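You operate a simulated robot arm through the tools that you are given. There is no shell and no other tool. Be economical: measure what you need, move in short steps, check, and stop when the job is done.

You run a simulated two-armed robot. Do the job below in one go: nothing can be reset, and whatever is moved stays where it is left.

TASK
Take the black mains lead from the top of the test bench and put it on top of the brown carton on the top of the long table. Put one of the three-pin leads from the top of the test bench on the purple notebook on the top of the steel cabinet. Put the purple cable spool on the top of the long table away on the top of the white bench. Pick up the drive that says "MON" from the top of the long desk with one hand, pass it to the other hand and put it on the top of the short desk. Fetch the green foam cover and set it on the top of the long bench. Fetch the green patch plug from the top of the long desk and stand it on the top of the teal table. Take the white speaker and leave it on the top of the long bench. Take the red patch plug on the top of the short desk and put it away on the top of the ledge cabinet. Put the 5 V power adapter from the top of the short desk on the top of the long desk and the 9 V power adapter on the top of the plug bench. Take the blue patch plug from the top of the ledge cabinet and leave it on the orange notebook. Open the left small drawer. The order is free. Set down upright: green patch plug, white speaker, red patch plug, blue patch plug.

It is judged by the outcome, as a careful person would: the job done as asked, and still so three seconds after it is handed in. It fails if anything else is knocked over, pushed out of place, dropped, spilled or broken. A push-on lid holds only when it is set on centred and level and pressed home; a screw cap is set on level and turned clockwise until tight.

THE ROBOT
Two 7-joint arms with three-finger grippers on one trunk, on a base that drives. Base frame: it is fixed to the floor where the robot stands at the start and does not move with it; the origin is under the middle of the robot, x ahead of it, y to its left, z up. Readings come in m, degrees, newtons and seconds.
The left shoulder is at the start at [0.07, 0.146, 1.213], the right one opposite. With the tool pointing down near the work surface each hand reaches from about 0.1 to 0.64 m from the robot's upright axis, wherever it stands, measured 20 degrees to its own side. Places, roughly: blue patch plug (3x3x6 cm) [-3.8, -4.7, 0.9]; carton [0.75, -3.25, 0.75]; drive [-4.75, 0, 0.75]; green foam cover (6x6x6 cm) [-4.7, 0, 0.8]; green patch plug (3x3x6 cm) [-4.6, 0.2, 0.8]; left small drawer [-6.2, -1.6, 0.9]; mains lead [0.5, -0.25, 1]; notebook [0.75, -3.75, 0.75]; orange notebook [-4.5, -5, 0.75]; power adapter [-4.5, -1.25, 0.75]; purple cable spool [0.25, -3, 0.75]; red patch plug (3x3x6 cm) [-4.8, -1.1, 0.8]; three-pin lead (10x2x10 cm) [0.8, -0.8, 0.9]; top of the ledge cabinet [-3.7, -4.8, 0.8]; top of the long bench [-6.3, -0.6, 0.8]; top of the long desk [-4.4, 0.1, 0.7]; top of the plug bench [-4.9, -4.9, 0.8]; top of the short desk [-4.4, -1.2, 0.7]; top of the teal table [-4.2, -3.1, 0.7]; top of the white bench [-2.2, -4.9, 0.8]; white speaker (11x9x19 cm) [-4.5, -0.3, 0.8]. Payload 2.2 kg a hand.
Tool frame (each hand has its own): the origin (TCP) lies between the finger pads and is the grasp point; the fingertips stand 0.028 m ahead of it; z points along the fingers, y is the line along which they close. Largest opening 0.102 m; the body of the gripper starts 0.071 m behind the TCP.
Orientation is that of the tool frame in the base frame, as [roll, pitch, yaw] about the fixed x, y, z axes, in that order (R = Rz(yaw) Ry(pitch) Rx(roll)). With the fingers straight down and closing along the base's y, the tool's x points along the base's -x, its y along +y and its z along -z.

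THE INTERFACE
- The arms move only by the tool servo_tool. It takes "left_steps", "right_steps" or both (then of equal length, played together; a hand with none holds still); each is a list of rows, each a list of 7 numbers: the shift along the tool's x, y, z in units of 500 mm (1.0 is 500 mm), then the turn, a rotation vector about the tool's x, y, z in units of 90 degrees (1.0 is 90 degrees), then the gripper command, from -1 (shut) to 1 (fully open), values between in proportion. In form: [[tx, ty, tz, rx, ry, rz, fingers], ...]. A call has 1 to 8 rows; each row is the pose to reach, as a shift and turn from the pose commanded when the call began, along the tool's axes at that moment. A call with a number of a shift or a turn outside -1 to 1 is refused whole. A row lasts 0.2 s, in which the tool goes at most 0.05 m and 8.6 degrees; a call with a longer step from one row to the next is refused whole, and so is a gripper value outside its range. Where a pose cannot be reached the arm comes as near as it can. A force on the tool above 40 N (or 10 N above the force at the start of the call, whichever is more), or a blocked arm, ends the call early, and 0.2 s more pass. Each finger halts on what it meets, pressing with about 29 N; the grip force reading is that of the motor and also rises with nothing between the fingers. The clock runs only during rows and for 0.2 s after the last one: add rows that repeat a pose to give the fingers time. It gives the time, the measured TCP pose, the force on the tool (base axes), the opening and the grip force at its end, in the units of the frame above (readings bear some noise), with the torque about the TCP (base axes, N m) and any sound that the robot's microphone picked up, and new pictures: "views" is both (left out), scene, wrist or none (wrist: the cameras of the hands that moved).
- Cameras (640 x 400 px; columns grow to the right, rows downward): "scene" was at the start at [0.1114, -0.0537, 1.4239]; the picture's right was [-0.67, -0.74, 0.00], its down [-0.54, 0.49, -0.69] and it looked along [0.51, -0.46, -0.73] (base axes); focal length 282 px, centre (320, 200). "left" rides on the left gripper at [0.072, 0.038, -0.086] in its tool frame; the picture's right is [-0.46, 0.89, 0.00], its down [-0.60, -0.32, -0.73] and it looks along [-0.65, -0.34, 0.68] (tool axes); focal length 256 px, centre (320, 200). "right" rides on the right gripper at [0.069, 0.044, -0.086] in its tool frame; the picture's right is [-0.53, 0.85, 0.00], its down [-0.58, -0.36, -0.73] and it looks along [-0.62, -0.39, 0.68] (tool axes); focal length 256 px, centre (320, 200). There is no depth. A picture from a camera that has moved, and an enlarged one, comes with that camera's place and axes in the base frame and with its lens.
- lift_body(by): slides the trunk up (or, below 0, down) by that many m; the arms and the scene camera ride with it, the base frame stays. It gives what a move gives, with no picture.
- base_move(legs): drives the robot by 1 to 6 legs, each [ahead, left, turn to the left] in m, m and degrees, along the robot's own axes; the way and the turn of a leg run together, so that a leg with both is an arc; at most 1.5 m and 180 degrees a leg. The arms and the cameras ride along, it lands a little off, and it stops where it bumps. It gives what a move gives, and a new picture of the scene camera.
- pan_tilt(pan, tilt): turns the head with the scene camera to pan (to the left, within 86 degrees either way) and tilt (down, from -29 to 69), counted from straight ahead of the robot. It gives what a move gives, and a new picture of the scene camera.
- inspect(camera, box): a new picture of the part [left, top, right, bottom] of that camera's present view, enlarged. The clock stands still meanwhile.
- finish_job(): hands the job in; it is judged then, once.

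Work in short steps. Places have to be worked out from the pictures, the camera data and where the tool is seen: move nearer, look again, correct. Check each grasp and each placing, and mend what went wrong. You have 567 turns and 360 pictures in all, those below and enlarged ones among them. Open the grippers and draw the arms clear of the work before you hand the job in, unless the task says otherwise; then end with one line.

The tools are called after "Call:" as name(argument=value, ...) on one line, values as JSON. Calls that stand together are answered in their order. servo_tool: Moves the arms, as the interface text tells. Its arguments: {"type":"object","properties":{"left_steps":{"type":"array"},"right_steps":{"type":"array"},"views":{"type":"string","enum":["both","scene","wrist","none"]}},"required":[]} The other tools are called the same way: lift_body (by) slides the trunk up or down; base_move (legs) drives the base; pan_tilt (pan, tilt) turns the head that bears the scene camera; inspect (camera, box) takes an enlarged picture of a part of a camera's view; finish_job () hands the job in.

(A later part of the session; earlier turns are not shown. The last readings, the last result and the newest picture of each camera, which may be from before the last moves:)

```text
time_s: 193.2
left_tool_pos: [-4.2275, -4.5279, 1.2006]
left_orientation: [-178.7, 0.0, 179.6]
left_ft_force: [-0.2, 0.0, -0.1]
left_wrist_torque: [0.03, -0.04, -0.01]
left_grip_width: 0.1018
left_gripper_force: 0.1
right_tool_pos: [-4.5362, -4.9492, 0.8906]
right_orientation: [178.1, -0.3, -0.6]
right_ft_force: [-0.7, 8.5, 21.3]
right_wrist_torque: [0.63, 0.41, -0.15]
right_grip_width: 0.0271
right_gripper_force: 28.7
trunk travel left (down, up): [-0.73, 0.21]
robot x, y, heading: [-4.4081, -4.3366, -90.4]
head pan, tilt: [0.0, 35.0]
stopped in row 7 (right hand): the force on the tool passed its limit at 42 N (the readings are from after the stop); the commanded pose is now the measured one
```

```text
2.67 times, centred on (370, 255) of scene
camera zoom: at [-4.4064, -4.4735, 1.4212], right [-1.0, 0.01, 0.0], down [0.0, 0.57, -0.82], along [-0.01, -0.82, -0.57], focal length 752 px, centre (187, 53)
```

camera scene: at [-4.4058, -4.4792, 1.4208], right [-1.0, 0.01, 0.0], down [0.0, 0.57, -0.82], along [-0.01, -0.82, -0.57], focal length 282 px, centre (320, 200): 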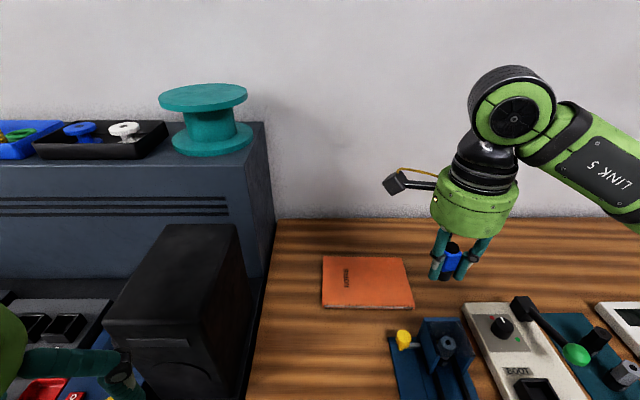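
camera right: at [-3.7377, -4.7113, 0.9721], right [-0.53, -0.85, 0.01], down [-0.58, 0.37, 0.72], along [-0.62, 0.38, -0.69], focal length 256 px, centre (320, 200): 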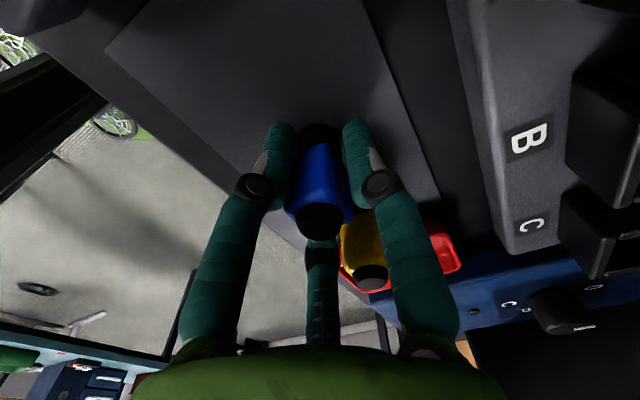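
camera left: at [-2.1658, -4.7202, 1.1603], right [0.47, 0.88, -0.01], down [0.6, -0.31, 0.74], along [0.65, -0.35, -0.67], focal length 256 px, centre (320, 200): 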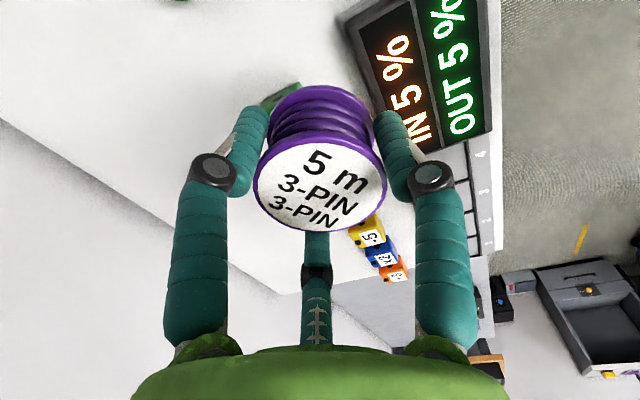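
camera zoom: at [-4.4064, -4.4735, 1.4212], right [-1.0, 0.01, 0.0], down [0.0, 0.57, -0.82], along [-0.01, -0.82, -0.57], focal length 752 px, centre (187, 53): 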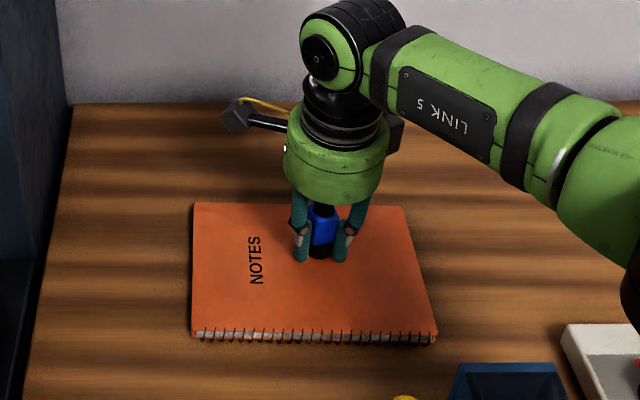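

The plug stands on the notebook. I relieve, release and rise.

Call:
servo_tool(right_steps=[[0, 0, -0.002, 0.015, 0, 0, -1], [0, 0, -0.002, 0.015, 0, 0, -0.2], [0, 0, -0.002, 0.015, 0, 0, 0.1], [0, 0, -0.06, 0, 0, 0, 0.1], [0, 0, -0.15, 0, 0, 0, 0.1], [0, 0, -0.24, 0, 0, 0, 0.1], [0, -0.05, -0.3, 0, 0, 0, 0.1], [0, -0.13, -0.34, 0, 0, 0, 0.1]], views="none")

Call:
inspect(camera="scene", box=[280, 180, 460, 330])

```text
time_s: 195.0
left_tool_pos: [-4.2278, -4.5296, 1.1999]
left_orientation: [-178.7, 0.1, 179.8]
left_ft_force: [0.0, 0.5, 0.0]
left_wrist_torque: [-0.02, -0.01, 0.01]
left_grip_width: 0.1017
left_gripper_force: 0.0
right_tool_pos: [-4.5407, -4.8783, 1.0548]
right_orientation: [178.1, -0.2, -0.6]
right_ft_force: [-0.5, 1.2, 0.0]
right_wrist_torque: [0.0, -0.01, -0.02]
right_grip_width: 0.0562
right_gripper_force: 0.0
trunk travel left (down, up): [-0.73, 0.21]
robot x, y, heading: [-4.4051, -4.3385, -90.7]
head pan, tilt: [0.0, 35.0]
```

```text
2.67 times, centred on (370, 255) of scene
camera zoom: at [-4.4078, -4.4743, 1.4213], right [-1.0, 0.01, 0.0], down [0.0, 0.57, -0.82], along [-0.01, -0.82, -0.57], focal length 752 px, centre (187, 53)
```

zoom: 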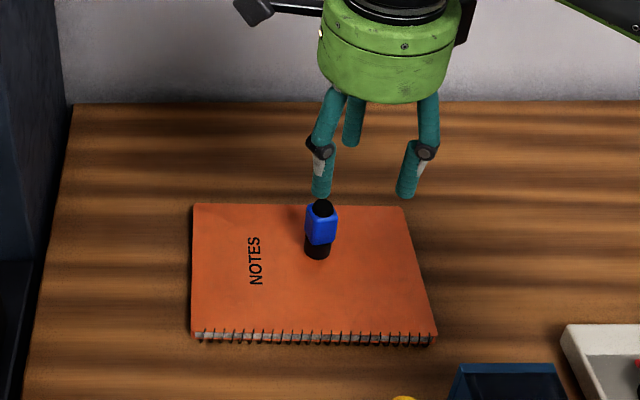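

Blue plug is standing on the orange notebook. Now I head for the desks to the north along the west side of the teal table.

Call:
base_move(legs=[[-0.4, 0, 0], [0, -0.8, 0], [0, 0, 180]])

Call:
pan_tilt(pan=0, tilt=15)

```text
time_s: 208.9
left_tool_pos: [-5.4106, -3.7323, 1.201]
left_orientation: [-178.7, 0.0, -0.2]
left_ft_force: [0.7, 0.2, -0.5]
left_wrist_torque: [-0.02, -0.03, -0.02]
left_grip_width: 0.1023
left_gripper_force: 0.0
right_tool_pos: [-5.0993, -3.3836, 1.0525]
right_orientation: [178.2, -0.2, 179.5]
right_ft_force: [-0.2, -0.3, 0.5]
right_wrist_torque: [0.01, -0.02, -0.04]
right_grip_width: 0.056
right_gripper_force: 0.1
trunk travel left (down, up): [-0.73, 0.21]
robot x, y, heading: [-5.2348, -3.9262, 89.7]
head pan, tilt: [0.0, 35.0]
camera scene: at [-5.2276, -3.7875, 1.4211], right [1.0, -0.01, 0.0], down [0.0, -0.57, -0.82], along [0.01, 0.82, -0.57], focal length 282 px, centre (320, 200)
```

scene: 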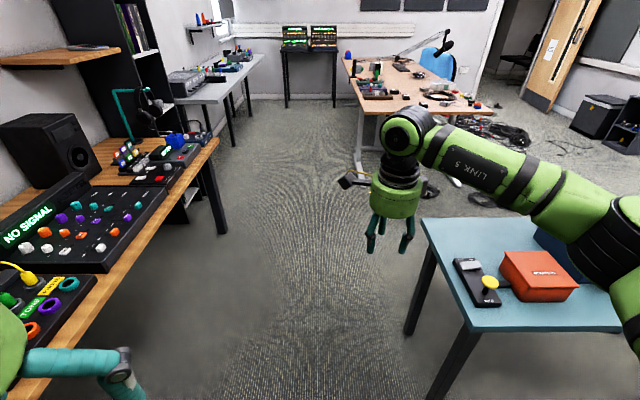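

```text
time_s: 209.7
left_tool_pos: [-5.4105, -3.7333, 1.2008]
left_orientation: [-178.6, 0.0, -0.2]
left_ft_force: [0.4, 0.0, 0.9]
left_wrist_torque: [-0.04, -0.02, -0.01]
left_grip_width: 0.102
left_gripper_force: 0.0
right_tool_pos: [-5.0993, -3.3835, 1.0525]
right_orientation: [178.2, -0.2, 179.5]
right_ft_force: [-0.5, -0.1, -0.5]
right_wrist_torque: [-0.02, 0.0, 0.0]
right_grip_width: 0.0561
right_gripper_force: 0.1
trunk travel left (down, up): [-0.73, 0.21]
robot x, y, heading: [-5.2327, -3.9237, 89.6]
head pan, tilt: [0.0, 15.0]
camera scene: at [-5.2276, -3.7821, 1.453], right [1.0, -0.01, 0.0], down [0.0, -0.26, -0.97], along [0.01, 0.97, -0.26], focal length 282 px, centre (320, 200)
```

scene: 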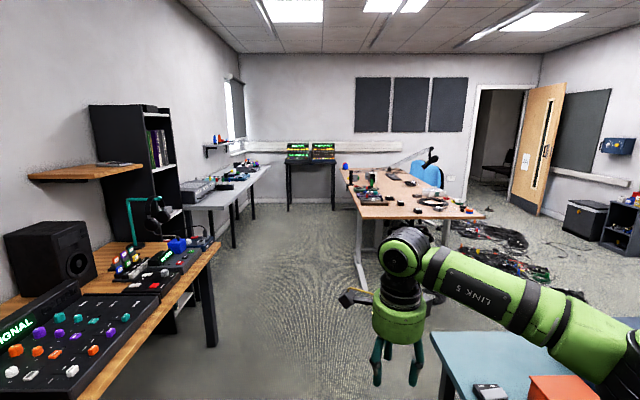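

The desks lie ahead on the right, approachable from the aisle at x≈-5.3. I raise the trunk a bit, drive north to y≈-1.2, and face the short desk.

Call:
lift_body(by=0.12)

Call:
base_move(legs=[[1.4, 0.1, 0], [1.3, 0, 0], [0, 0, -90]])

Call:
pan_tilt(pan=0, tilt=40)

```text
time_s: 211.2
left_tool_pos: [-5.4116, -3.734, 1.3199]
left_orientation: [-178.8, -0.1, -0.2]
left_ft_force: [-0.3, 0.1, 0.1]
left_wrist_torque: [0.0, -0.01, 0.0]
left_grip_width: 0.102
left_gripper_force: 0.1
right_tool_pos: [-5.0997, -3.383, 1.1723]
right_orientation: [178.2, -0.2, 179.5]
right_ft_force: [0.5, -0.6, 0.8]
right_wrist_torque: [0.01, -0.02, 0.01]
right_grip_width: 0.0562
right_gripper_force: 0.2
trunk travel left (down, up): [-0.85, 0.09]
robot x, y, heading: [-5.2306, -3.9232, 89.5]
head pan, tilt: [0.0, 15.0]
```

```text
time_s: 228.3
left_tool_pos: [-5.1597, -1.0312, 1.3207]
left_orientation: [-178.7, 0.0, -90.0]
left_ft_force: [-0.5, 0.5, 0.2]
left_wrist_torque: [-0.02, -0.01, 0.0]
left_grip_width: 0.1022
left_gripper_force: 0.2
right_tool_pos: [-4.8081, -1.3418, 1.1718]
right_orientation: [178.2, -0.2, 89.7]
right_ft_force: [-0.2, 0.1, -0.1]
right_wrist_torque: [-0.01, 0.01, 0.0]
right_grip_width: 0.0562
right_gripper_force: 0.1
trunk travel left (down, up): [-0.85, 0.09]
robot x, y, heading: [-5.3542, -1.213, -0.1]
head pan, tilt: [0.0, 15.0]
camera scene: at [-5.2058, -1.2127, 1.5731], right [0.0, -1.0, 0.0], down [-0.26, 0.0, -0.97], along [0.97, 0.0, -0.26], focal length 282 px, centre (320, 200)
```

scene: 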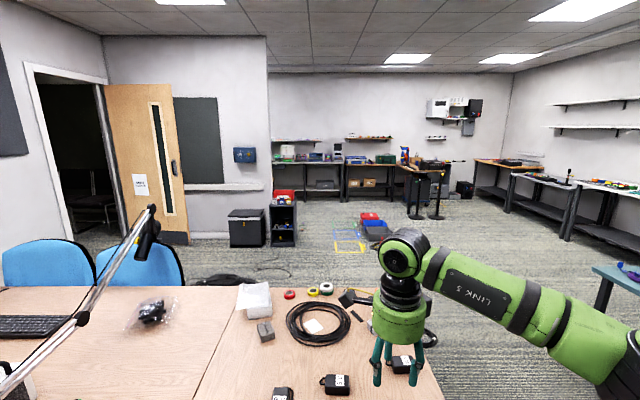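

```text
time_s: 229.2
left_tool_pos: [-5.1597, -1.0314, 1.3204]
left_orientation: [-178.7, 0.0, -90.0]
left_ft_force: [0.1, 0.1, 0.8]
left_wrist_torque: [0.01, -0.02, 0.04]
left_grip_width: 0.102
left_gripper_force: 0.1
right_tool_pos: [-4.809, -1.3417, 1.1713]
right_orientation: [178.2, -0.2, 89.7]
right_ft_force: [0.7, 0.7, -0.2]
right_wrist_torque: [0.01, -0.03, 0.01]
right_grip_width: 0.0558
right_gripper_force: 0.0
trunk travel left (down, up): [-0.85, 0.09]
robot x, y, heading: [-5.3496, -1.2093, 0.0]
head pan, tilt: [0.0, 40.0]
camera scene: at [-5.2141, -1.2132, 1.5336], right [0.0, -1.0, 0.0], down [-0.64, 0.0, -0.77], along [0.77, 0.0, -0.64], focal length 282 px, centre (320, 200)
```

scene: 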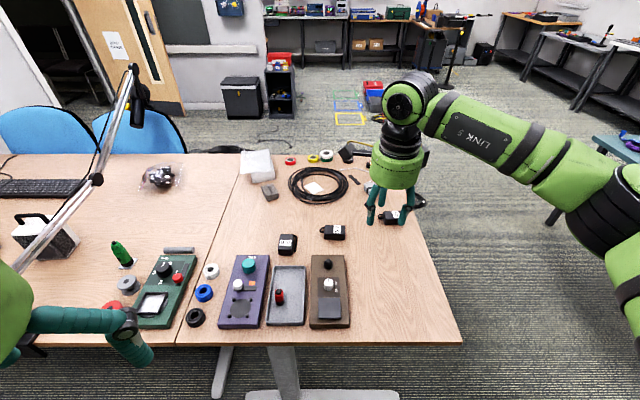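

Good overview. I zoom on the short desk items to read the adapters and see the red plug.

Call:
inspect(camera="scene", box=[200, 200, 440, 340])

Call:
inspect(camera="scene", box=[260, 205, 420, 265])

Call:
inspect(camera="scene", box=[0, 130, 240, 340])

```text
2.67 times, centred on (320, 270) of scene
camera zoom: at [-5.2141, -1.2132, 1.5336], right [0.0, -1.0, 0.0], down [-0.64, 0.0, -0.77], along [0.77, 0.0, -0.64], focal length 752 px, centre (320, 13)
```

zoom: 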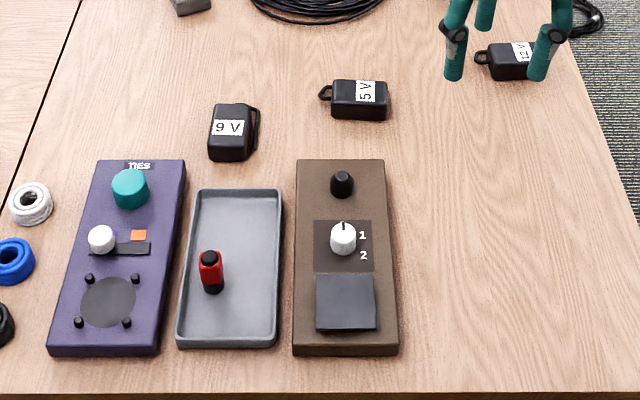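

```text
4.00 times, centred on (340, 235) of scene
camera zoom: at [-5.2141, -1.2132, 1.5336], right [0.0, -1.0, 0.0], down [-0.64, 0.0, -0.77], along [0.77, 0.0, -0.64], focal length 1128 px, centre (240, 60)
```

zoom: 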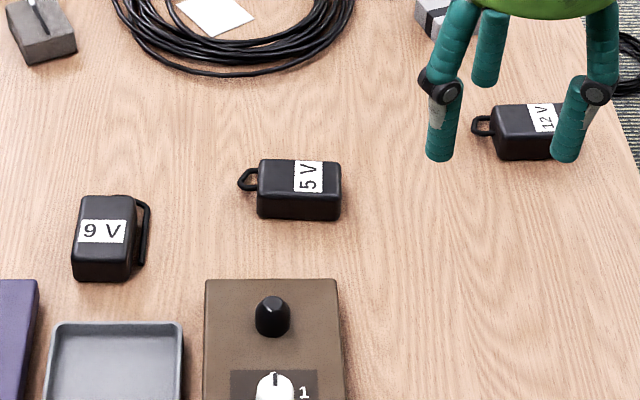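

```text
1.90 times, centred on (120, 235) of scene
camera zoom: at [-5.2141, -1.2132, 1.5336], right [0.0, -1.0, 0.0], down [-0.64, 0.0, -0.77], along [0.77, 0.0, -0.64], focal length 537 px, centre (701, 133)
```

zoom: 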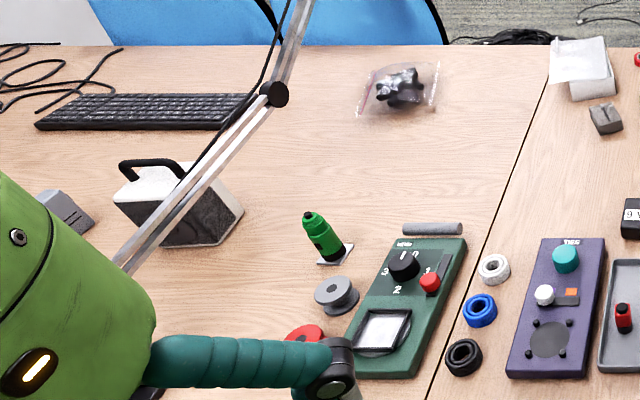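

The 9 V (≈-4.544,-1.095), 5 V (≈-4.485,-1.266), 12 V adapters and the red plug in its tray (≈-4.756,-1.092) are clear. For the 5 V I go close to the desk edge and lower the trunk for reach.

Call:
base_move(legs=[[0.2, 0.1, 0]])

Call:
lift_body(by=-0.2)

Call:
inspect(camera="right", box=[0, 0, 640, 400])

```text
time_s: 230.9
left_tool_pos: [-4.9633, -0.9333, 1.3209]
left_orientation: [-178.6, 0.1, -90.0]
left_ft_force: [-0.3, -0.2, -0.2]
left_wrist_torque: [0.01, -0.03, 0.03]
left_grip_width: 0.1019
left_gripper_force: 0.0
right_tool_pos: [-4.6115, -1.244, 1.1735]
right_orientation: [178.1, -0.3, 89.6]
right_ft_force: [0.1, -0.1, -0.4]
right_wrist_torque: [0.01, -0.04, 0.03]
right_grip_width: 0.0562
right_gripper_force: 0.0
trunk travel left (down, up): [-0.85, 0.09]
robot x, y, heading: [-5.1532, -1.1137, 0.1]
head pan, tilt: [0.0, 40.0]
camera scene: at [-5.0177, -1.1164, 1.5339], right [0.0, -1.0, 0.0], down [-0.64, 0.0, -0.77], along [0.77, 0.0, -0.64], focal length 282 px, centre (320, 200)
```

scene: 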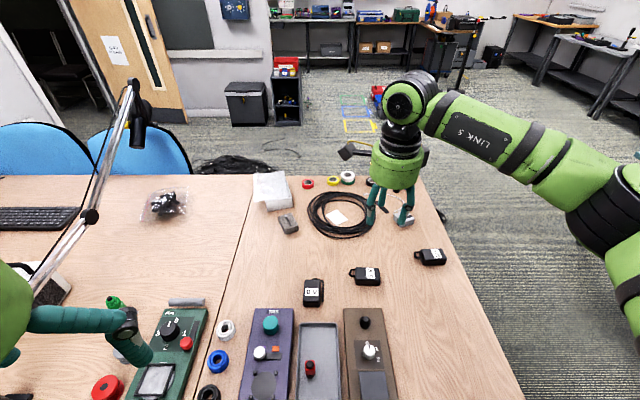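

```text
time_s: 233.0
left_tool_pos: [-4.96, -0.9336, 1.1208]
left_orientation: [-178.8, -0.1, -90.0]
left_ft_force: [-0.5, -0.9, 0.5]
left_wrist_torque: [0.04, -0.02, 0.02]
left_grip_width: 0.1022
left_gripper_force: 0.2
right_tool_pos: [-4.6082, -1.2442, 0.9732]
right_orientation: [178.2, -0.2, 89.6]
right_ft_force: [-0.6, 0.4, -0.2]
right_wrist_torque: [-0.01, 0.0, 0.02]
right_grip_width: 0.0559
right_gripper_force: 0.0
trunk travel left (down, up): [-0.65, 0.29]
robot x, y, heading: [-5.1504, -1.1147, -0.2]
head pan, tilt: [0.0, 40.0]
```

```text
1.00 times, centred on (320, 200) of right (not enlarged: the box is as wide or as high as the picture)
camera zoom: at [-4.5674, -1.174, 1.0598], right [0.84, -0.54, 0.02], down [-0.39, -0.58, 0.72], along [-0.37, -0.61, -0.7], focal length 256 px, centre (320, 200)
```

zoom: 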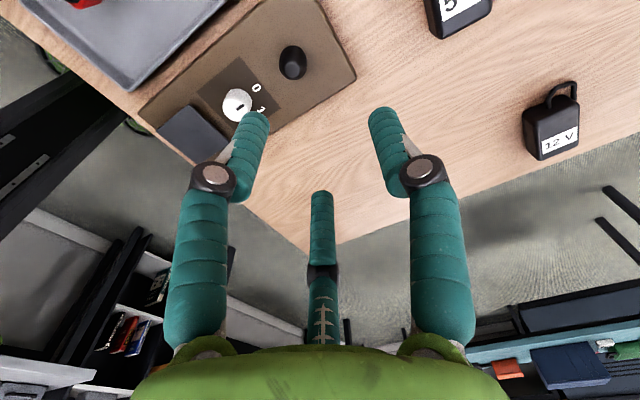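

5 V centre ≈ (-4.486,-1.268), top ≈0.78. I try reaching above it with the hand vertical.

Call:
servo_tool(right_steps=[[-0.016, 0.08, 0, 0, 0, 0, 0.8], [-0.032, 0.16, 0, 0, 0, 0, 0.8], [-0.048, 0.242, 0.04, 0, 0, 0, 0.8], [-0.048, 0.242, 0.1, 0, 0, 0, 0.8]], views="wrist")

Call:
inspect(camera="scene", box=[280, 200, 480, 330])

```text
time_s: 234.0
left_tool_pos: [-4.9586, -0.9362, 1.1192]
left_orientation: [-178.8, 0.2, -90.2]
left_ft_force: [0.1, -0.7, -0.7]
left_wrist_torque: [0.04, -0.01, -0.02]
left_grip_width: 0.1017
left_gripper_force: 0.1
right_tool_pos: [-4.4967, -1.2704, 0.9327]
right_orientation: [178.3, -0.3, 89.7]
right_ft_force: [0.0, -0.2, -0.2]
right_wrist_torque: [0.06, -0.01, -0.02]
right_grip_width: 0.0918
right_gripper_force: 0.1
right hand out of reach, approached as far as the arm can: row 3, 4
trunk travel left (down, up): [-0.65, 0.29]
robot x, y, heading: [-5.1507, -1.1147, -0.1]
head pan, tilt: [0.0, 40.0]
camera right: at [-4.4554, -1.2013, 1.0206], right [0.84, -0.54, 0.02], down [-0.39, -0.58, 0.72], along [-0.37, -0.61, -0.7], focal length 256 px, centre (320, 200)
```

right: 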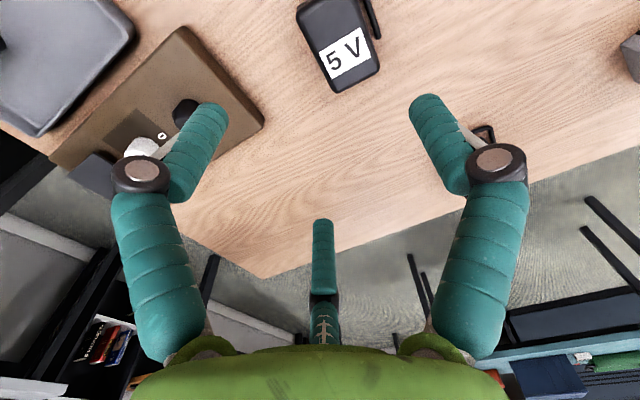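

```text
3.08 times, centred on (380, 265) of scene
camera zoom: at [-5.0134, -1.1177, 1.3335], right [0.0, -1.0, 0.0], down [-0.64, 0.0, -0.77], along [0.77, 0.0, -0.64], focal length 868 px, centre (135, 0)
```

zoom: 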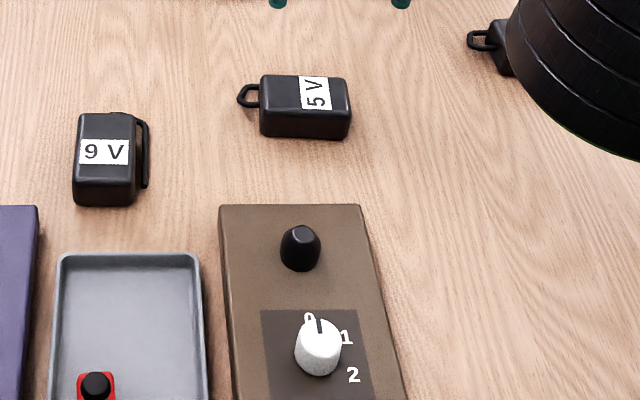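

Just short of reach. I edge 4 cm nearer and lower the trunk another 8 cm.

Call:
base_move(legs=[[0.045, 0.0, 0]])

Call:
lift_body(by=-0.08)

Call:
servo_tool(right_steps=[[0, 0, 0.02, 0, 0, 0, 0.8], [0, -0.02, 0.05, 0, 0, 0, 0.8]], views="wrist")

```text
time_s: 234.9
left_tool_pos: [-4.9472, -0.9335, 1.1182]
left_orientation: [-178.8, 0.0, -90.2]
left_ft_force: [-0.2, -0.5, -0.9]
left_wrist_torque: [-0.02, 0.04, 0.01]
left_grip_width: 0.1019
left_gripper_force: 0.1
right_tool_pos: [-4.4859, -1.2679, 0.9334]
right_orientation: [178.4, -0.2, 89.7]
right_ft_force: [1.0, 0.7, 0.2]
right_wrist_torque: [-0.04, -0.01, 0.0]
right_grip_width: 0.0919
right_gripper_force: 0.1
trunk travel left (down, up): [-0.65, 0.29]
robot x, y, heading: [-5.1449, -1.1125, -0.1]
head pan, tilt: [0.0, 40.0]
stopped in leg 1: the robot was blocked; the commanded pose is now the measured one
camera scene: at [-5.0013, -1.1147, 1.3332], right [0.0, -1.0, 0.0], down [-0.64, 0.0, -0.76], along [0.76, 0.0, -0.64], focal length 282 px, centre (320, 200)
```

scene: 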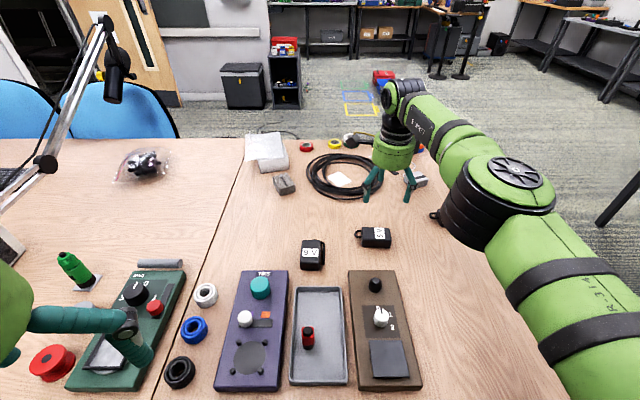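

```text
time_s: 236.1
left_tool_pos: [-4.9491, -0.9328, 1.0404]
left_orientation: [-178.8, 0.0, -90.1]
left_ft_force: [0.0, 0.2, -0.2]
left_wrist_torque: [0.02, 0.01, 0.02]
left_grip_width: 0.1019
left_gripper_force: 0.1
right_tool_pos: [-4.4862, -1.2665, 0.8545]
right_orientation: [178.2, -0.2, 89.8]
right_ft_force: [0.2, 0.4, 0.7]
right_wrist_torque: [0.02, 0.0, -0.01]
right_grip_width: 0.0917
right_gripper_force: 0.0
trunk travel left (down, up): [-0.57, 0.37]
robot x, y, heading: [-5.141, -1.1103, -0.3]
head pan, tilt: [0.0, 40.0]
```

```text
time_s: 236.7
left_tool_pos: [-4.9495, -0.9346, 1.0392]
left_orientation: [-178.7, 0.1, -90.1]
left_ft_force: [-0.3, -0.6, 0.5]
left_wrist_torque: [0.03, 0.02, 0.01]
left_grip_width: 0.1019
left_gripper_force: 0.0
right_tool_pos: [-4.4957, -1.2696, 0.8303]
right_orientation: [178.2, -0.3, 89.7]
right_ft_force: [0.4, -0.8, 0.6]
right_wrist_torque: [0.01, 0.01, -0.01]
right_grip_width: 0.0917
right_gripper_force: 0.0
trunk travel left (down, up): [-0.57, 0.37]
robot x, y, heading: [-5.1413, -1.1149, -0.1]
head pan, tilt: [0.0, 40.0]
camera right: at [-4.4548, -1.2, 0.9163], right [0.84, -0.54, 0.02], down [-0.39, -0.58, 0.72], along [-0.37, -0.61, -0.7], focal length 256 px, centre (320, 200)
```

right: 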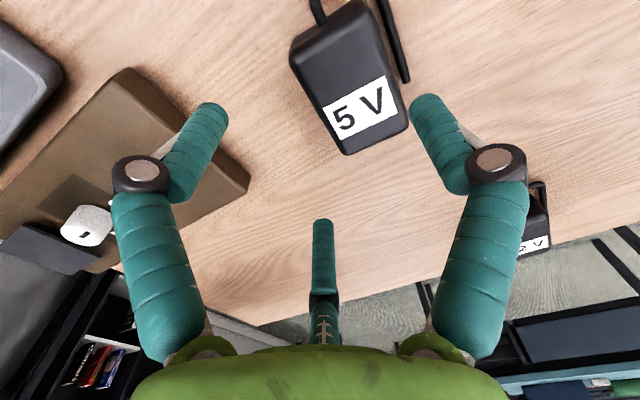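

The base is blocked by the desk's foot at x=-5.14, but with the lower trunk the reach is better. 5 V centre ≈(-4.466,-1.252): I shift 3 cm forward.

Call:
servo_tool(right_steps=[[0.018, 0.03, 0, 0, 0, 0, 0.8], [0.036, 0.062, 0, 0, 0, 0, 0.8]], views="wrist")

```text
time_s: 237.3
left_tool_pos: [-4.9485, -0.9331, 1.0399]
left_orientation: [-178.7, 0.1, -90.1]
left_ft_force: [-0.2, -0.6, 0.0]
left_wrist_torque: [0.0, 0.03, 0.01]
left_grip_width: 0.102
left_gripper_force: 0.0
right_tool_pos: [-4.4856, -1.2574, 0.8293]
right_orientation: [178.2, -0.2, 89.7]
right_ft_force: [0.7, 0.5, -0.1]
right_wrist_torque: [0.03, -0.02, 0.01]
right_grip_width: 0.0917
right_gripper_force: 0.0
right hand out of reach, approached as far as the arm can: row 1, 2
trunk travel left (down, up): [-0.57, 0.37]
robot x, y, heading: [-5.1431, -1.1146, -0.1]
head pan, tilt: [0.0, 40.0]
camera right: at [-4.4456, -1.188, 0.9168], right [0.84, -0.54, 0.02], down [-0.39, -0.58, 0.72], along [-0.37, -0.61, -0.7], focal length 256 px, centre (320, 200)
```

right: 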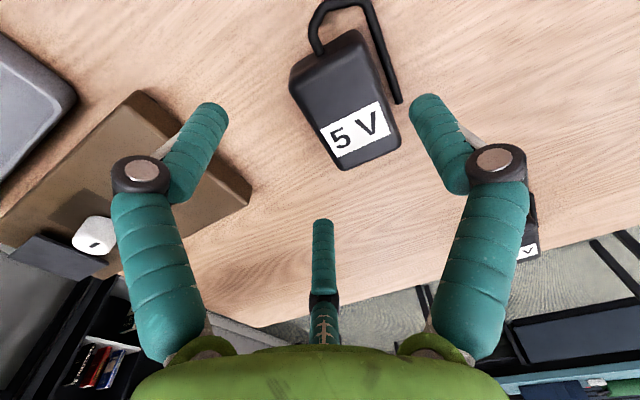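

A 12° forward tilt of the tool should give the missing 2–3 cm; I tilt and shift together.

Call:
servo_tool(right_steps=[[0.01, 0.015, 0, -0.07, 0, 0, 0.8], [0.02, 0.03, 0, -0.14, 0, 0, 0.8], [0.022, 0.048, 0, -0.14, 0, 0, 0.8]], views="wrist")

```text
time_s: 238.1
left_tool_pos: [-4.948, -0.9323, 1.0397]
left_orientation: [-178.7, 0.1, -90.1]
left_ft_force: [0.4, 0.5, 0.4]
left_wrist_torque: [0.03, 0.01, 0.03]
left_grip_width: 0.1019
left_gripper_force: 0.2
right_tool_pos: [-4.4605, -1.2445, 0.8304]
right_orientation: [165.6, -0.2, 89.7]
right_ft_force: [-0.6, 0.3, 0.2]
right_wrist_torque: [-0.02, 0.05, 0.0]
right_grip_width: 0.092
right_gripper_force: 0.1
trunk travel left (down, up): [-0.57, 0.37]
robot x, y, heading: [-5.1445, -1.1111, -0.3]
head pan, tilt: [0.0, 40.0]
camera right: at [-4.4395, -1.1764, 0.9231], right [0.82, -0.54, 0.21], down [-0.54, -0.58, 0.62], along [-0.21, -0.61, -0.76], focal length 256 px, centre (320, 200)
```

right: 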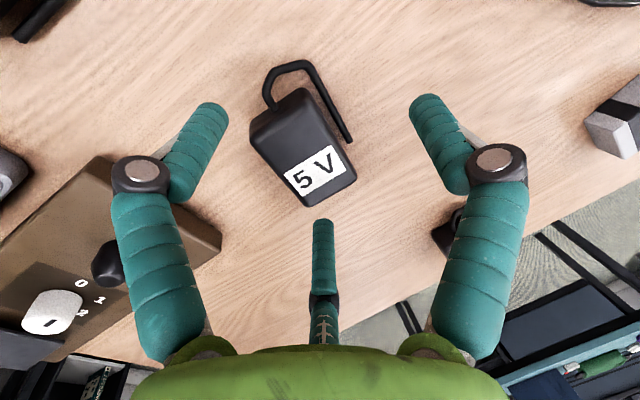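

Centred. I lower vertically 5 cm and close.

Call:
servo_tool(right_steps=[[0, -0.013, 0.05, 0, 0, 0, 0.8], [0, -0.025, 0.097, 0, 0, 0, 0.8], [0, -0.025, 0.097, 0, 0, 0, -1], [0, -0.025, 0.097, 0, 0, 0, -1], [0, -0.025, 0.097, 0, 0, 0, -1]], views="wrist")

```text
time_s: 239.3
left_tool_pos: [-4.9547, -0.9306, 1.0403]
left_orientation: [-178.4, -0.2, -90.0]
left_ft_force: [0.0, -0.1, 1.0]
left_wrist_torque: [-0.01, 0.0, 0.01]
left_grip_width: 0.1021
left_gripper_force: 0.2
right_tool_pos: [-4.462, -1.2391, 0.7889]
right_orientation: [164.7, -0.4, 90.2]
right_ft_force: [0.7, 12.4, 32.2]
right_wrist_torque: [0.29, -0.53, 0.2]
right_grip_width: 0.0202
right_gripper_force: 28.8
trunk travel left (down, up): [-0.57, 0.37]
robot x, y, heading: [-5.1406, -1.1143, -0.3]
head pan, tilt: [0.0, 40.0]
camera right: at [-4.4435, -1.1705, 0.8833], right [0.82, -0.53, 0.22], down [-0.54, -0.58, 0.61], along [-0.2, -0.61, -0.77], focal length 256 px, centre (320, 200)
```

right: 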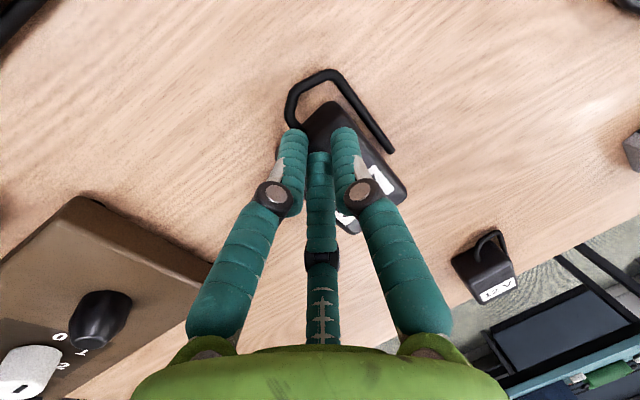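

It closed to 20 mm with upward force — the rear fingertip is touching the desk or riding on the adapter. I open, rise slightly and look again.

Call:
servo_tool(right_steps=[[0, 0, -0.01, 0, 0, 0, 0.3], [0, 0.02, -0.07, 0, 0, 0, 0.8], [0, 0.03, -0.12, 0, 0, 0, 0.8]], views="wrist")

Call:
inspect(camera="scene", box=[280, 180, 480, 300])

```text
time_s: 240.1
left_tool_pos: [-4.949, -0.9337, 1.0406]
left_orientation: [-178.6, 0.0, -90.1]
left_ft_force: [-0.5, -0.1, 0.0]
left_wrist_torque: [0.0, 0.02, 0.0]
left_grip_width: 0.1022
left_gripper_force: 0.2
right_tool_pos: [-4.4618, -1.248, 0.8415]
right_orientation: [165.7, -0.1, 89.6]
right_ft_force: [-0.5, 0.1, -0.3]
right_wrist_torque: [0.01, 0.0, 0.0]
right_grip_width: 0.0931
right_gripper_force: 0.1
trunk travel left (down, up): [-0.57, 0.37]
robot x, y, heading: [-5.138, -1.1149, -0.1]
head pan, tilt: [0.0, 40.0]
camera right: at [-4.4413, -1.1783, 0.9342], right [0.82, -0.54, 0.21], down [-0.54, -0.57, 0.62], along [-0.21, -0.61, -0.76], focal length 256 px, centre (320, 200)
```

right: 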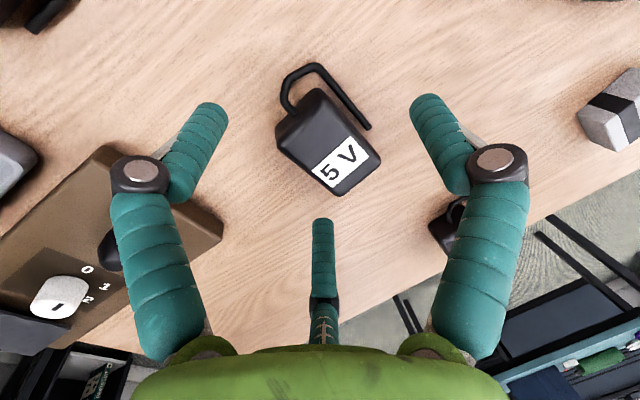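

```text
3.20 times, centred on (380, 240) of scene
camera zoom: at [-5.0034, -1.1152, 1.2534], right [0.0, -1.0, 0.0], down [-0.64, 0.0, -0.77], along [0.77, 0.0, -0.64], focal length 902 px, centre (128, 72)
```

zoom: 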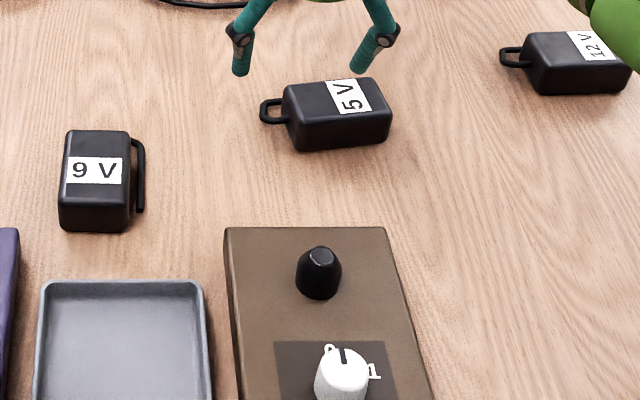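

Triangulation now puts the adapter centre at (-4.454,-1.282) and z≈0.75, so the desk is ≈0.73 and I was too high. I realign with a bit more tilt and lower further.

Call:
servo_tool(right_steps=[[-0.033, 0.01, 0, -0.035, 0, 0, 0.8], [-0.066, 0.02, 0, -0.07, 0, 0, 0.8], [-0.066, 0.0, 0.08, -0.07, 0, 0, 0.8], [-0.066, -0.012, 0.12, -0.07, 0, 0, 0.8]], views="wrist")

```text
time_s: 241.1
left_tool_pos: [-4.9523, -0.9339, 1.0408]
left_orientation: [-178.5, 0.1, -90.1]
left_ft_force: [0.5, -0.3, 0.2]
left_wrist_torque: [0.01, 0.03, -0.01]
left_grip_width: 0.1019
left_gripper_force: 0.1
right_tool_pos: [-4.4545, -1.281, 0.7846]
right_orientation: [159.0, -0.1, 89.7]
right_ft_force: [-1.2, -4.6, 12.4]
right_wrist_torque: [-0.63, 0.28, 0.02]
right_grip_width: 0.1012
right_gripper_force: 4.7
trunk travel left (down, up): [-0.57, 0.37]
robot x, y, heading: [-5.1402, -1.1172, -0.0]
head pan, tilt: [0.0, 40.0]
camera right: at [-4.4449, -1.2114, 0.8806], right [0.79, -0.54, 0.3], down [-0.61, -0.57, 0.55], along [-0.12, -0.62, -0.78], focal length 256 px, centre (320, 200)
```

right: 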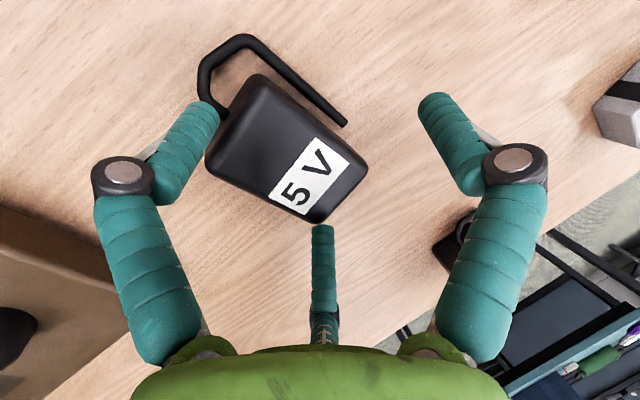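

The picture shows a three-jaw hand touching the adapter's corner: in tool coordinates the adapter centre is at (+13,-12) mm. I raise, open fully, shift to centre it, and go in again along the tool axis.

Call:
servo_tool(right_steps=[[0, 0, -0.05, 0, 0, 0, 1], [0.026, -0.036, -0.05, 0, 0, 0, 1], [0.026, -0.036, 0.0, 0, 0, 0, 1], [0.026, -0.036, 0.024, 0, 0, 0, 1]], views="wrist")

```text
time_s: 242.1
left_tool_pos: [-4.9488, -0.9326, 1.0405]
left_orientation: [-178.6, 0.0, -90.1]
left_ft_force: [-0.1, 0.0, 0.1]
left_wrist_torque: [0.04, -0.02, 0.0]
left_grip_width: 0.1019
left_gripper_force: 0.0
right_tool_pos: [-4.4663, -1.2648, 0.7636]
right_orientation: [159.4, -0.2, 89.7]
right_ft_force: [-0.4, 0.7, -1.1]
right_wrist_torque: [0.01, -0.01, -0.01]
right_grip_width: 0.1021
right_gripper_force: 0.1
trunk travel left (down, up): [-0.57, 0.37]
robot x, y, heading: [-5.1427, -1.112, 0.0]
head pan, tilt: [0.0, 40.0]
camera right: at [-4.4559, -1.1952, 0.8594], right [0.79, -0.54, 0.3], down [-0.6, -0.58, 0.55], along [-0.13, -0.61, -0.78], focal length 256 px, centre (320, 200)
```

right: 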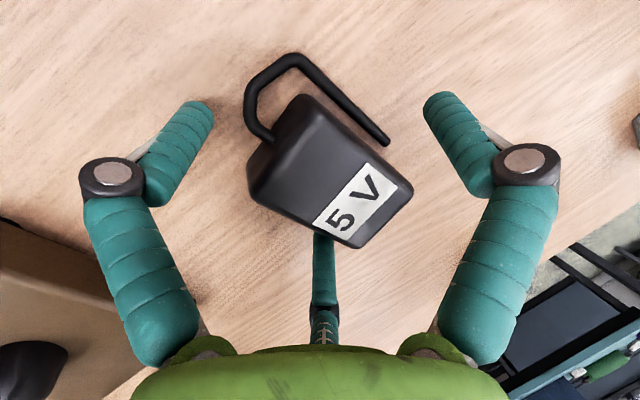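

No contact forces and the adapter sits between the jaws. I close.

Call:
servo_tool(right_steps=[[0, 0, 0, 0, 0, 0, -1], [0, 0, 0, 0, 0, 0, -1], [0, 0, 0, 0, 0, 0, -1], [0, 0, 0, 0, 0, 0, -1]], views="wrist")

```text
time_s: 243.1
left_tool_pos: [-4.9488, -0.9335, 1.0398]
left_orientation: [-178.6, -0.1, -90.1]
left_ft_force: [0.3, 0.5, -1.5]
left_wrist_torque: [0.03, -0.02, 0.0]
left_grip_width: 0.102
left_gripper_force: 0.1
right_tool_pos: [-4.4654, -1.2631, 0.767]
right_orientation: [159.0, -0.1, 89.8]
right_ft_force: [5.8, 0.2, 14.2]
right_wrist_torque: [0.15, 0.16, 0.0]
right_grip_width: 0.0685
right_gripper_force: 28.8
trunk travel left (down, up): [-0.57, 0.37]
robot x, y, heading: [-5.144, -1.1143, -0.3]
head pan, tilt: [0.0, 40.0]
camera right: at [-4.4558, -1.1947, 0.8624], right [0.79, -0.54, 0.3], down [-0.6, -0.58, 0.55], along [-0.12, -0.61, -0.78], focal length 256 px, centre (320, 200)
```

right: 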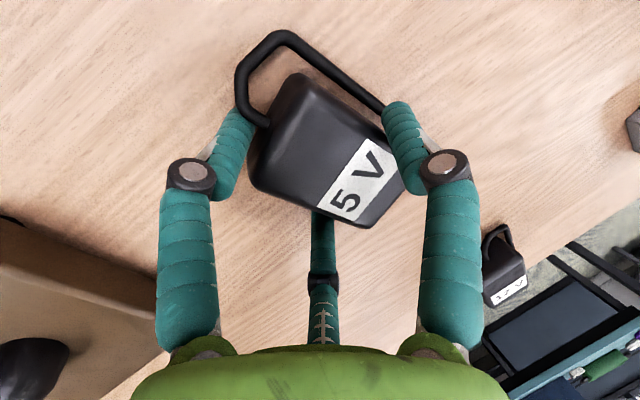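

Held at 68 mm including its hook. I lift 12 cm.

Call:
servo_tool(right_steps=[[0, 0.01, -0.03, 0, 0, 0, -1], [0, 0.03, -0.08, 0, 0, 0, -1], [0, 0.05, -0.15, 0, 0, 0, -1], [0, 0.06, -0.23, 0, 0, 0, -1]], views="wrist")

```text
time_s: 244.1
left_tool_pos: [-4.9495, -0.9334, 1.0391]
left_orientation: [-178.7, 0.0, -90.1]
left_ft_force: [-0.5, 0.4, -0.3]
left_wrist_torque: [-0.03, 0.0, 0.01]
left_grip_width: 0.1022
left_gripper_force: 0.1
right_tool_pos: [-4.4779, -1.2646, 0.8834]
right_orientation: [159.3, -0.1, 89.7]
right_ft_force: [0.1, 0.5, -2.0]
right_wrist_torque: [0.0, -0.01, 0.01]
right_grip_width: 0.0629
right_gripper_force: 28.6
trunk travel left (down, up): [-0.57, 0.37]
robot x, y, heading: [-5.1424, -1.1135, -0.1]
head pan, tilt: [0.0, 40.0]
camera right: at [-4.4681, -1.1955, 0.978], right [0.79, -0.54, 0.3], down [-0.6, -0.58, 0.55], along [-0.13, -0.62, -0.78], focal length 256 px, centre (320, 200)
```

right: 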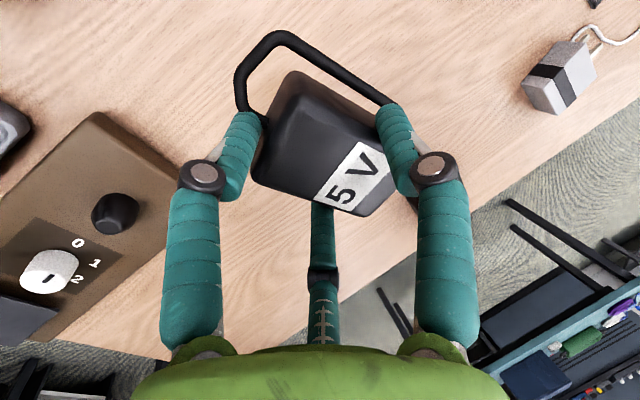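

Held well. Before moving north I look left over the long desk for obstacles such as the microphone boom.

Call:
pan_tilt(pan=50, tilt=30)

```text
time_s: 245.3
left_tool_pos: [-4.9481, -0.9337, 1.0398]
left_orientation: [-178.7, 0.1, -90.1]
left_ft_force: [-0.1, -0.2, -0.2]
left_wrist_torque: [0.04, 0.02, 0.01]
left_grip_width: 0.1022
left_gripper_force: 0.0
right_tool_pos: [-4.4775, -1.2648, 0.8816]
right_orientation: [159.4, -0.2, 89.7]
right_ft_force: [-0.6, -0.5, -1.0]
right_wrist_torque: [0.01, 0.03, -0.03]
right_grip_width: 0.0627
right_gripper_force: 29.3
trunk travel left (down, up): [-0.57, 0.37]
robot x, y, heading: [-5.1424, -1.1172, -0.4]
head pan, tilt: [50.0, 30.0]
camera scene: at [-5.0297, -1.0455, 1.2688], right [0.76, -0.65, 0.0], down [-0.32, -0.38, -0.87], along [0.56, 0.66, -0.5], focal length 282 px, centre (320, 200)
```

scene: 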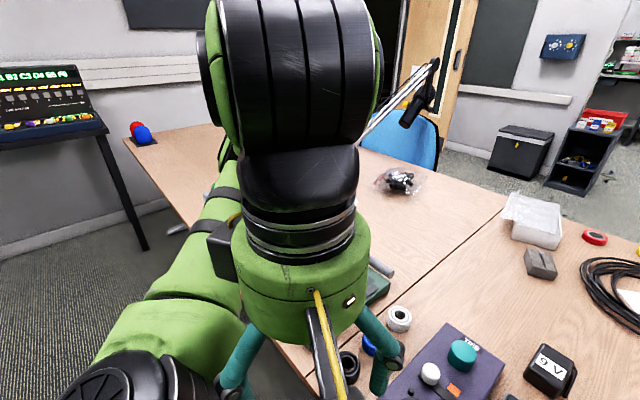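

Call:
inspect(camera="left", box=[0, 0, 640, 400])

```text
1.00 times, centred on (320, 200) of left (not enlarged: the box is as wide or as high as the picture)
camera zoom: at [-4.9881, -1.0058, 1.1242], right [-0.88, 0.47, -0.02], down [0.3, 0.6, 0.74], along [0.36, 0.65, -0.67], focal length 256 px, centre (320, 200)
```

zoom: 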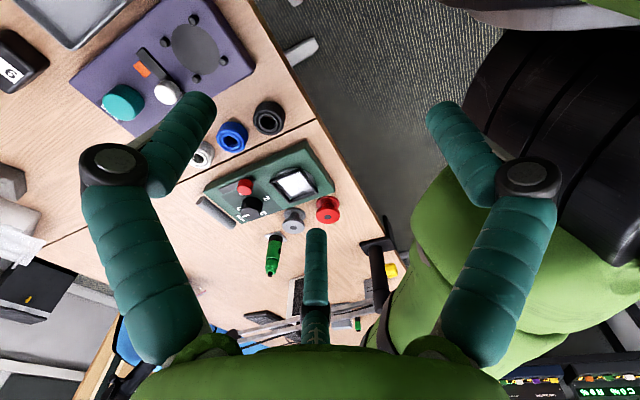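

The mic boom clamps at the desk edge near (-4.84,-0.40) and its elbow is around (-4.33,-0.36). I tuck the left hand back and up, retract the right a little, then move the base 0.5 m north.

Call:
servo_tool(left_steps=[[0, 0.02, -0.08, 0, 0, 0, 1], [0, 0.06, -0.16, 0, 0, 0, 1], [0, 0.1, -0.24, 0, 0, 0, 1], [0, 0.14, -0.32, 0, 0, 0, 1]], right_steps=[[0, -0.03, -0.06, 0, 0, 0, -1], [0, -0.08, -0.1, 0, 0, 0, -1], [0, -0.14, -0.14, 0, 0, 0, -1], [0, -0.18, -0.16, 0, 0, 0, -1]], views="none")

Call:
base_move(legs=[[-0.02, 0, 0], [0, 0.5, 0]])

Call:
pan_tilt(pan=10, tilt=40)

```text
time_s: 246.3
left_tool_pos: [-5.007, -0.9308, 1.18]
left_orientation: [178.8, 1.8, -90.3]
left_ft_force: [6.1, 9.4, -5.9]
left_wrist_torque: [-0.27, 0.23, 0.05]
left_grip_width: 0.102
left_gripper_force: 0.1
left hand out of reach, approached as far as the arm can: row 4
right_tool_pos: [-4.586, -1.2646, 0.9244]
right_orientation: [159.4, -0.2, 89.7]
right_ft_force: [0.3, -0.3, -2.1]
right_wrist_torque: [0.06, 0.01, 0.03]
right_grip_width: 0.0627
right_gripper_force: 28.9
trunk travel left (down, up): [-0.57, 0.37]
robot x, y, heading: [-5.1418, -1.1173, -0.2]
head pan, tilt: [50.0, 30.0]
stopped in row 4 (left hand): the force on the tool passed its limit at 127 N (the readings are from after the stop); the commanded pose is now the measured one
```

```text
time_s: 249.6
left_tool_pos: [-5.021, -0.4323, 1.1815]
left_orientation: [178.7, 1.8, -90.8]
left_ft_force: [13.1, 20.1, -13.0]
left_wrist_torque: [-0.64, 0.55, 0.17]
left_grip_width: 0.102
left_gripper_force: 0.0
right_tool_pos: [-4.6031, -0.7688, 0.9236]
right_orientation: [159.4, -0.2, 89.3]
right_ft_force: [-0.2, 0.0, -2.4]
right_wrist_torque: [0.0, 0.04, 0.0]
right_grip_width: 0.0619
right_gripper_force: 29.2
trunk travel left (down, up): [-0.57, 0.37]
robot x, y, heading: [-5.1543, -0.6139, -0.5]
head pan, tilt: [50.0, 30.0]
camera scene: at [-5.0464, -0.5463, 1.2697], right [0.77, -0.64, 0.0], down [-0.32, -0.38, -0.87], along [0.56, 0.67, -0.49], focal length 282 px, centre (320, 200)
```

scene: 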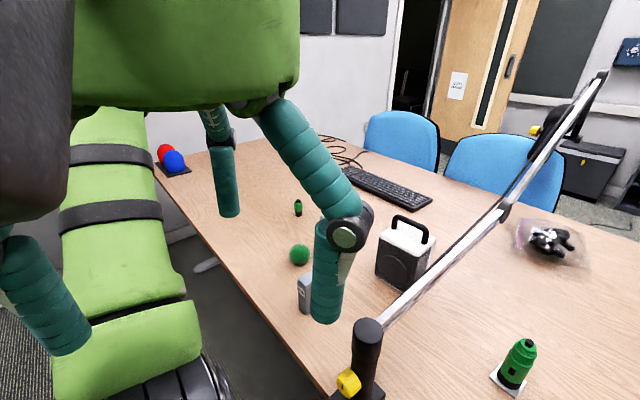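

```text
time_s: 250.7
left_tool_pos: [-5.011, -0.4302, 1.1762]
left_orientation: [179.2, 3.1, -87.7]
left_ft_force: [87.3, -1.0, -76.8]
left_wrist_torque: [7.48, 4.04, 8.38]
left_grip_width: 0.102
left_gripper_force: 0.0
right_tool_pos: [-4.6027, -0.7686, 0.9234]
right_orientation: [159.3, -0.1, 89.2]
right_ft_force: [-0.5, -0.3, -2.2]
right_wrist_torque: [0.0, 0.02, 0.0]
right_grip_width: 0.0623
right_gripper_force: 28.9
trunk travel left (down, up): [-0.57, 0.37]
robot x, y, heading: [-5.1573, -0.6128, -0.5]
head pan, tilt: [10.0, 40.0]
camera scene: at [-5.0325, -0.565, 1.2608], right [0.58, -0.82, 0.0], down [-0.47, -0.33, -0.82], along [0.67, 0.47, -0.58], focal length 282 px, centre (320, 200)
```

scene: 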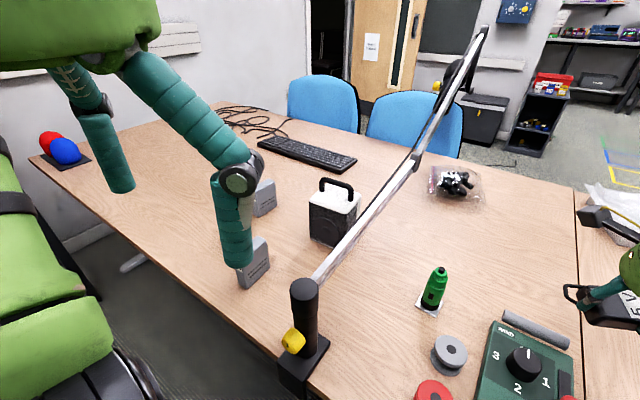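

The left hand is pressing on the robot's own head. I move it down and slightly forward, away from it.

Call:
servo_tool(left_steps=[[0, -0.02, 0.06, 0, 0, 0, 1], [0, -0.03, 0.14, 0, 0, 0, 1], [0, -0.04, 0.22, 0, 0, 0, 1]], views="none")

Call:
pan_tilt(pan=0, tilt=45)

```text
time_s: 251.5
left_tool_pos: [-5.0035, -0.4275, 1.0707]
left_orientation: [178.9, 1.4, -90.8]
left_ft_force: [2.0, -8.8, 9.4]
left_wrist_torque: [-0.16, 0.53, 0.32]
left_grip_width: 0.1002
left_gripper_force: 0.1
right_tool_pos: [-4.602, -0.7689, 0.9226]
right_orientation: [159.4, -0.2, 89.3]
right_ft_force: [1.0, -0.6, -1.6]
right_wrist_torque: [0.03, 0.04, 0.01]
right_grip_width: 0.062
right_gripper_force: 29.2
trunk travel left (down, up): [-0.57, 0.37]
robot x, y, heading: [-5.1585, -0.6109, -0.8]
head pan, tilt: [10.0, 40.0]
```

```text
time_s: 252.2
left_tool_pos: [-5.004, -0.4279, 1.0732]
left_orientation: [178.9, 1.8, -90.8]
left_ft_force: [3.2, -2.2, 1.6]
left_wrist_torque: [-0.02, 0.01, 0.06]
left_grip_width: 0.1001
left_gripper_force: 0.0
right_tool_pos: [-4.6031, -0.7697, 0.9238]
right_orientation: [159.4, -0.3, 89.3]
right_ft_force: [0.0, -0.1, -2.2]
right_wrist_torque: [0.0, 0.06, -0.01]
right_grip_width: 0.0621
right_gripper_force: 29.6
trunk travel left (down, up): [-0.57, 0.37]
robot x, y, heading: [-5.1572, -0.615, -0.8]
head pan, tilt: [0.0, 45.0]
camera scene: at [-5.0235, -0.6166, 1.2463], right [-0.01, -1.0, 0.0], down [-0.71, 0.01, -0.71], along [0.71, -0.01, -0.71], focal length 282 px, centre (320, 200)
```

scene: 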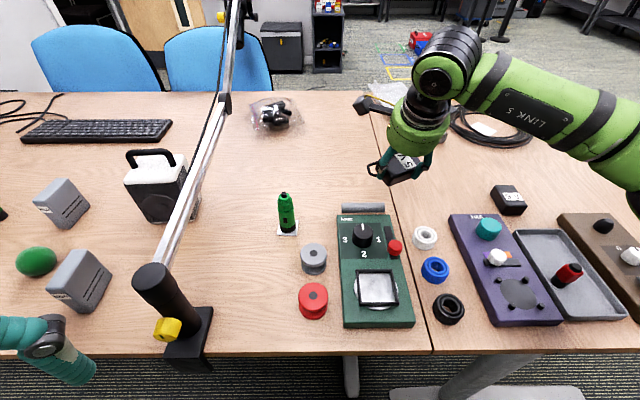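

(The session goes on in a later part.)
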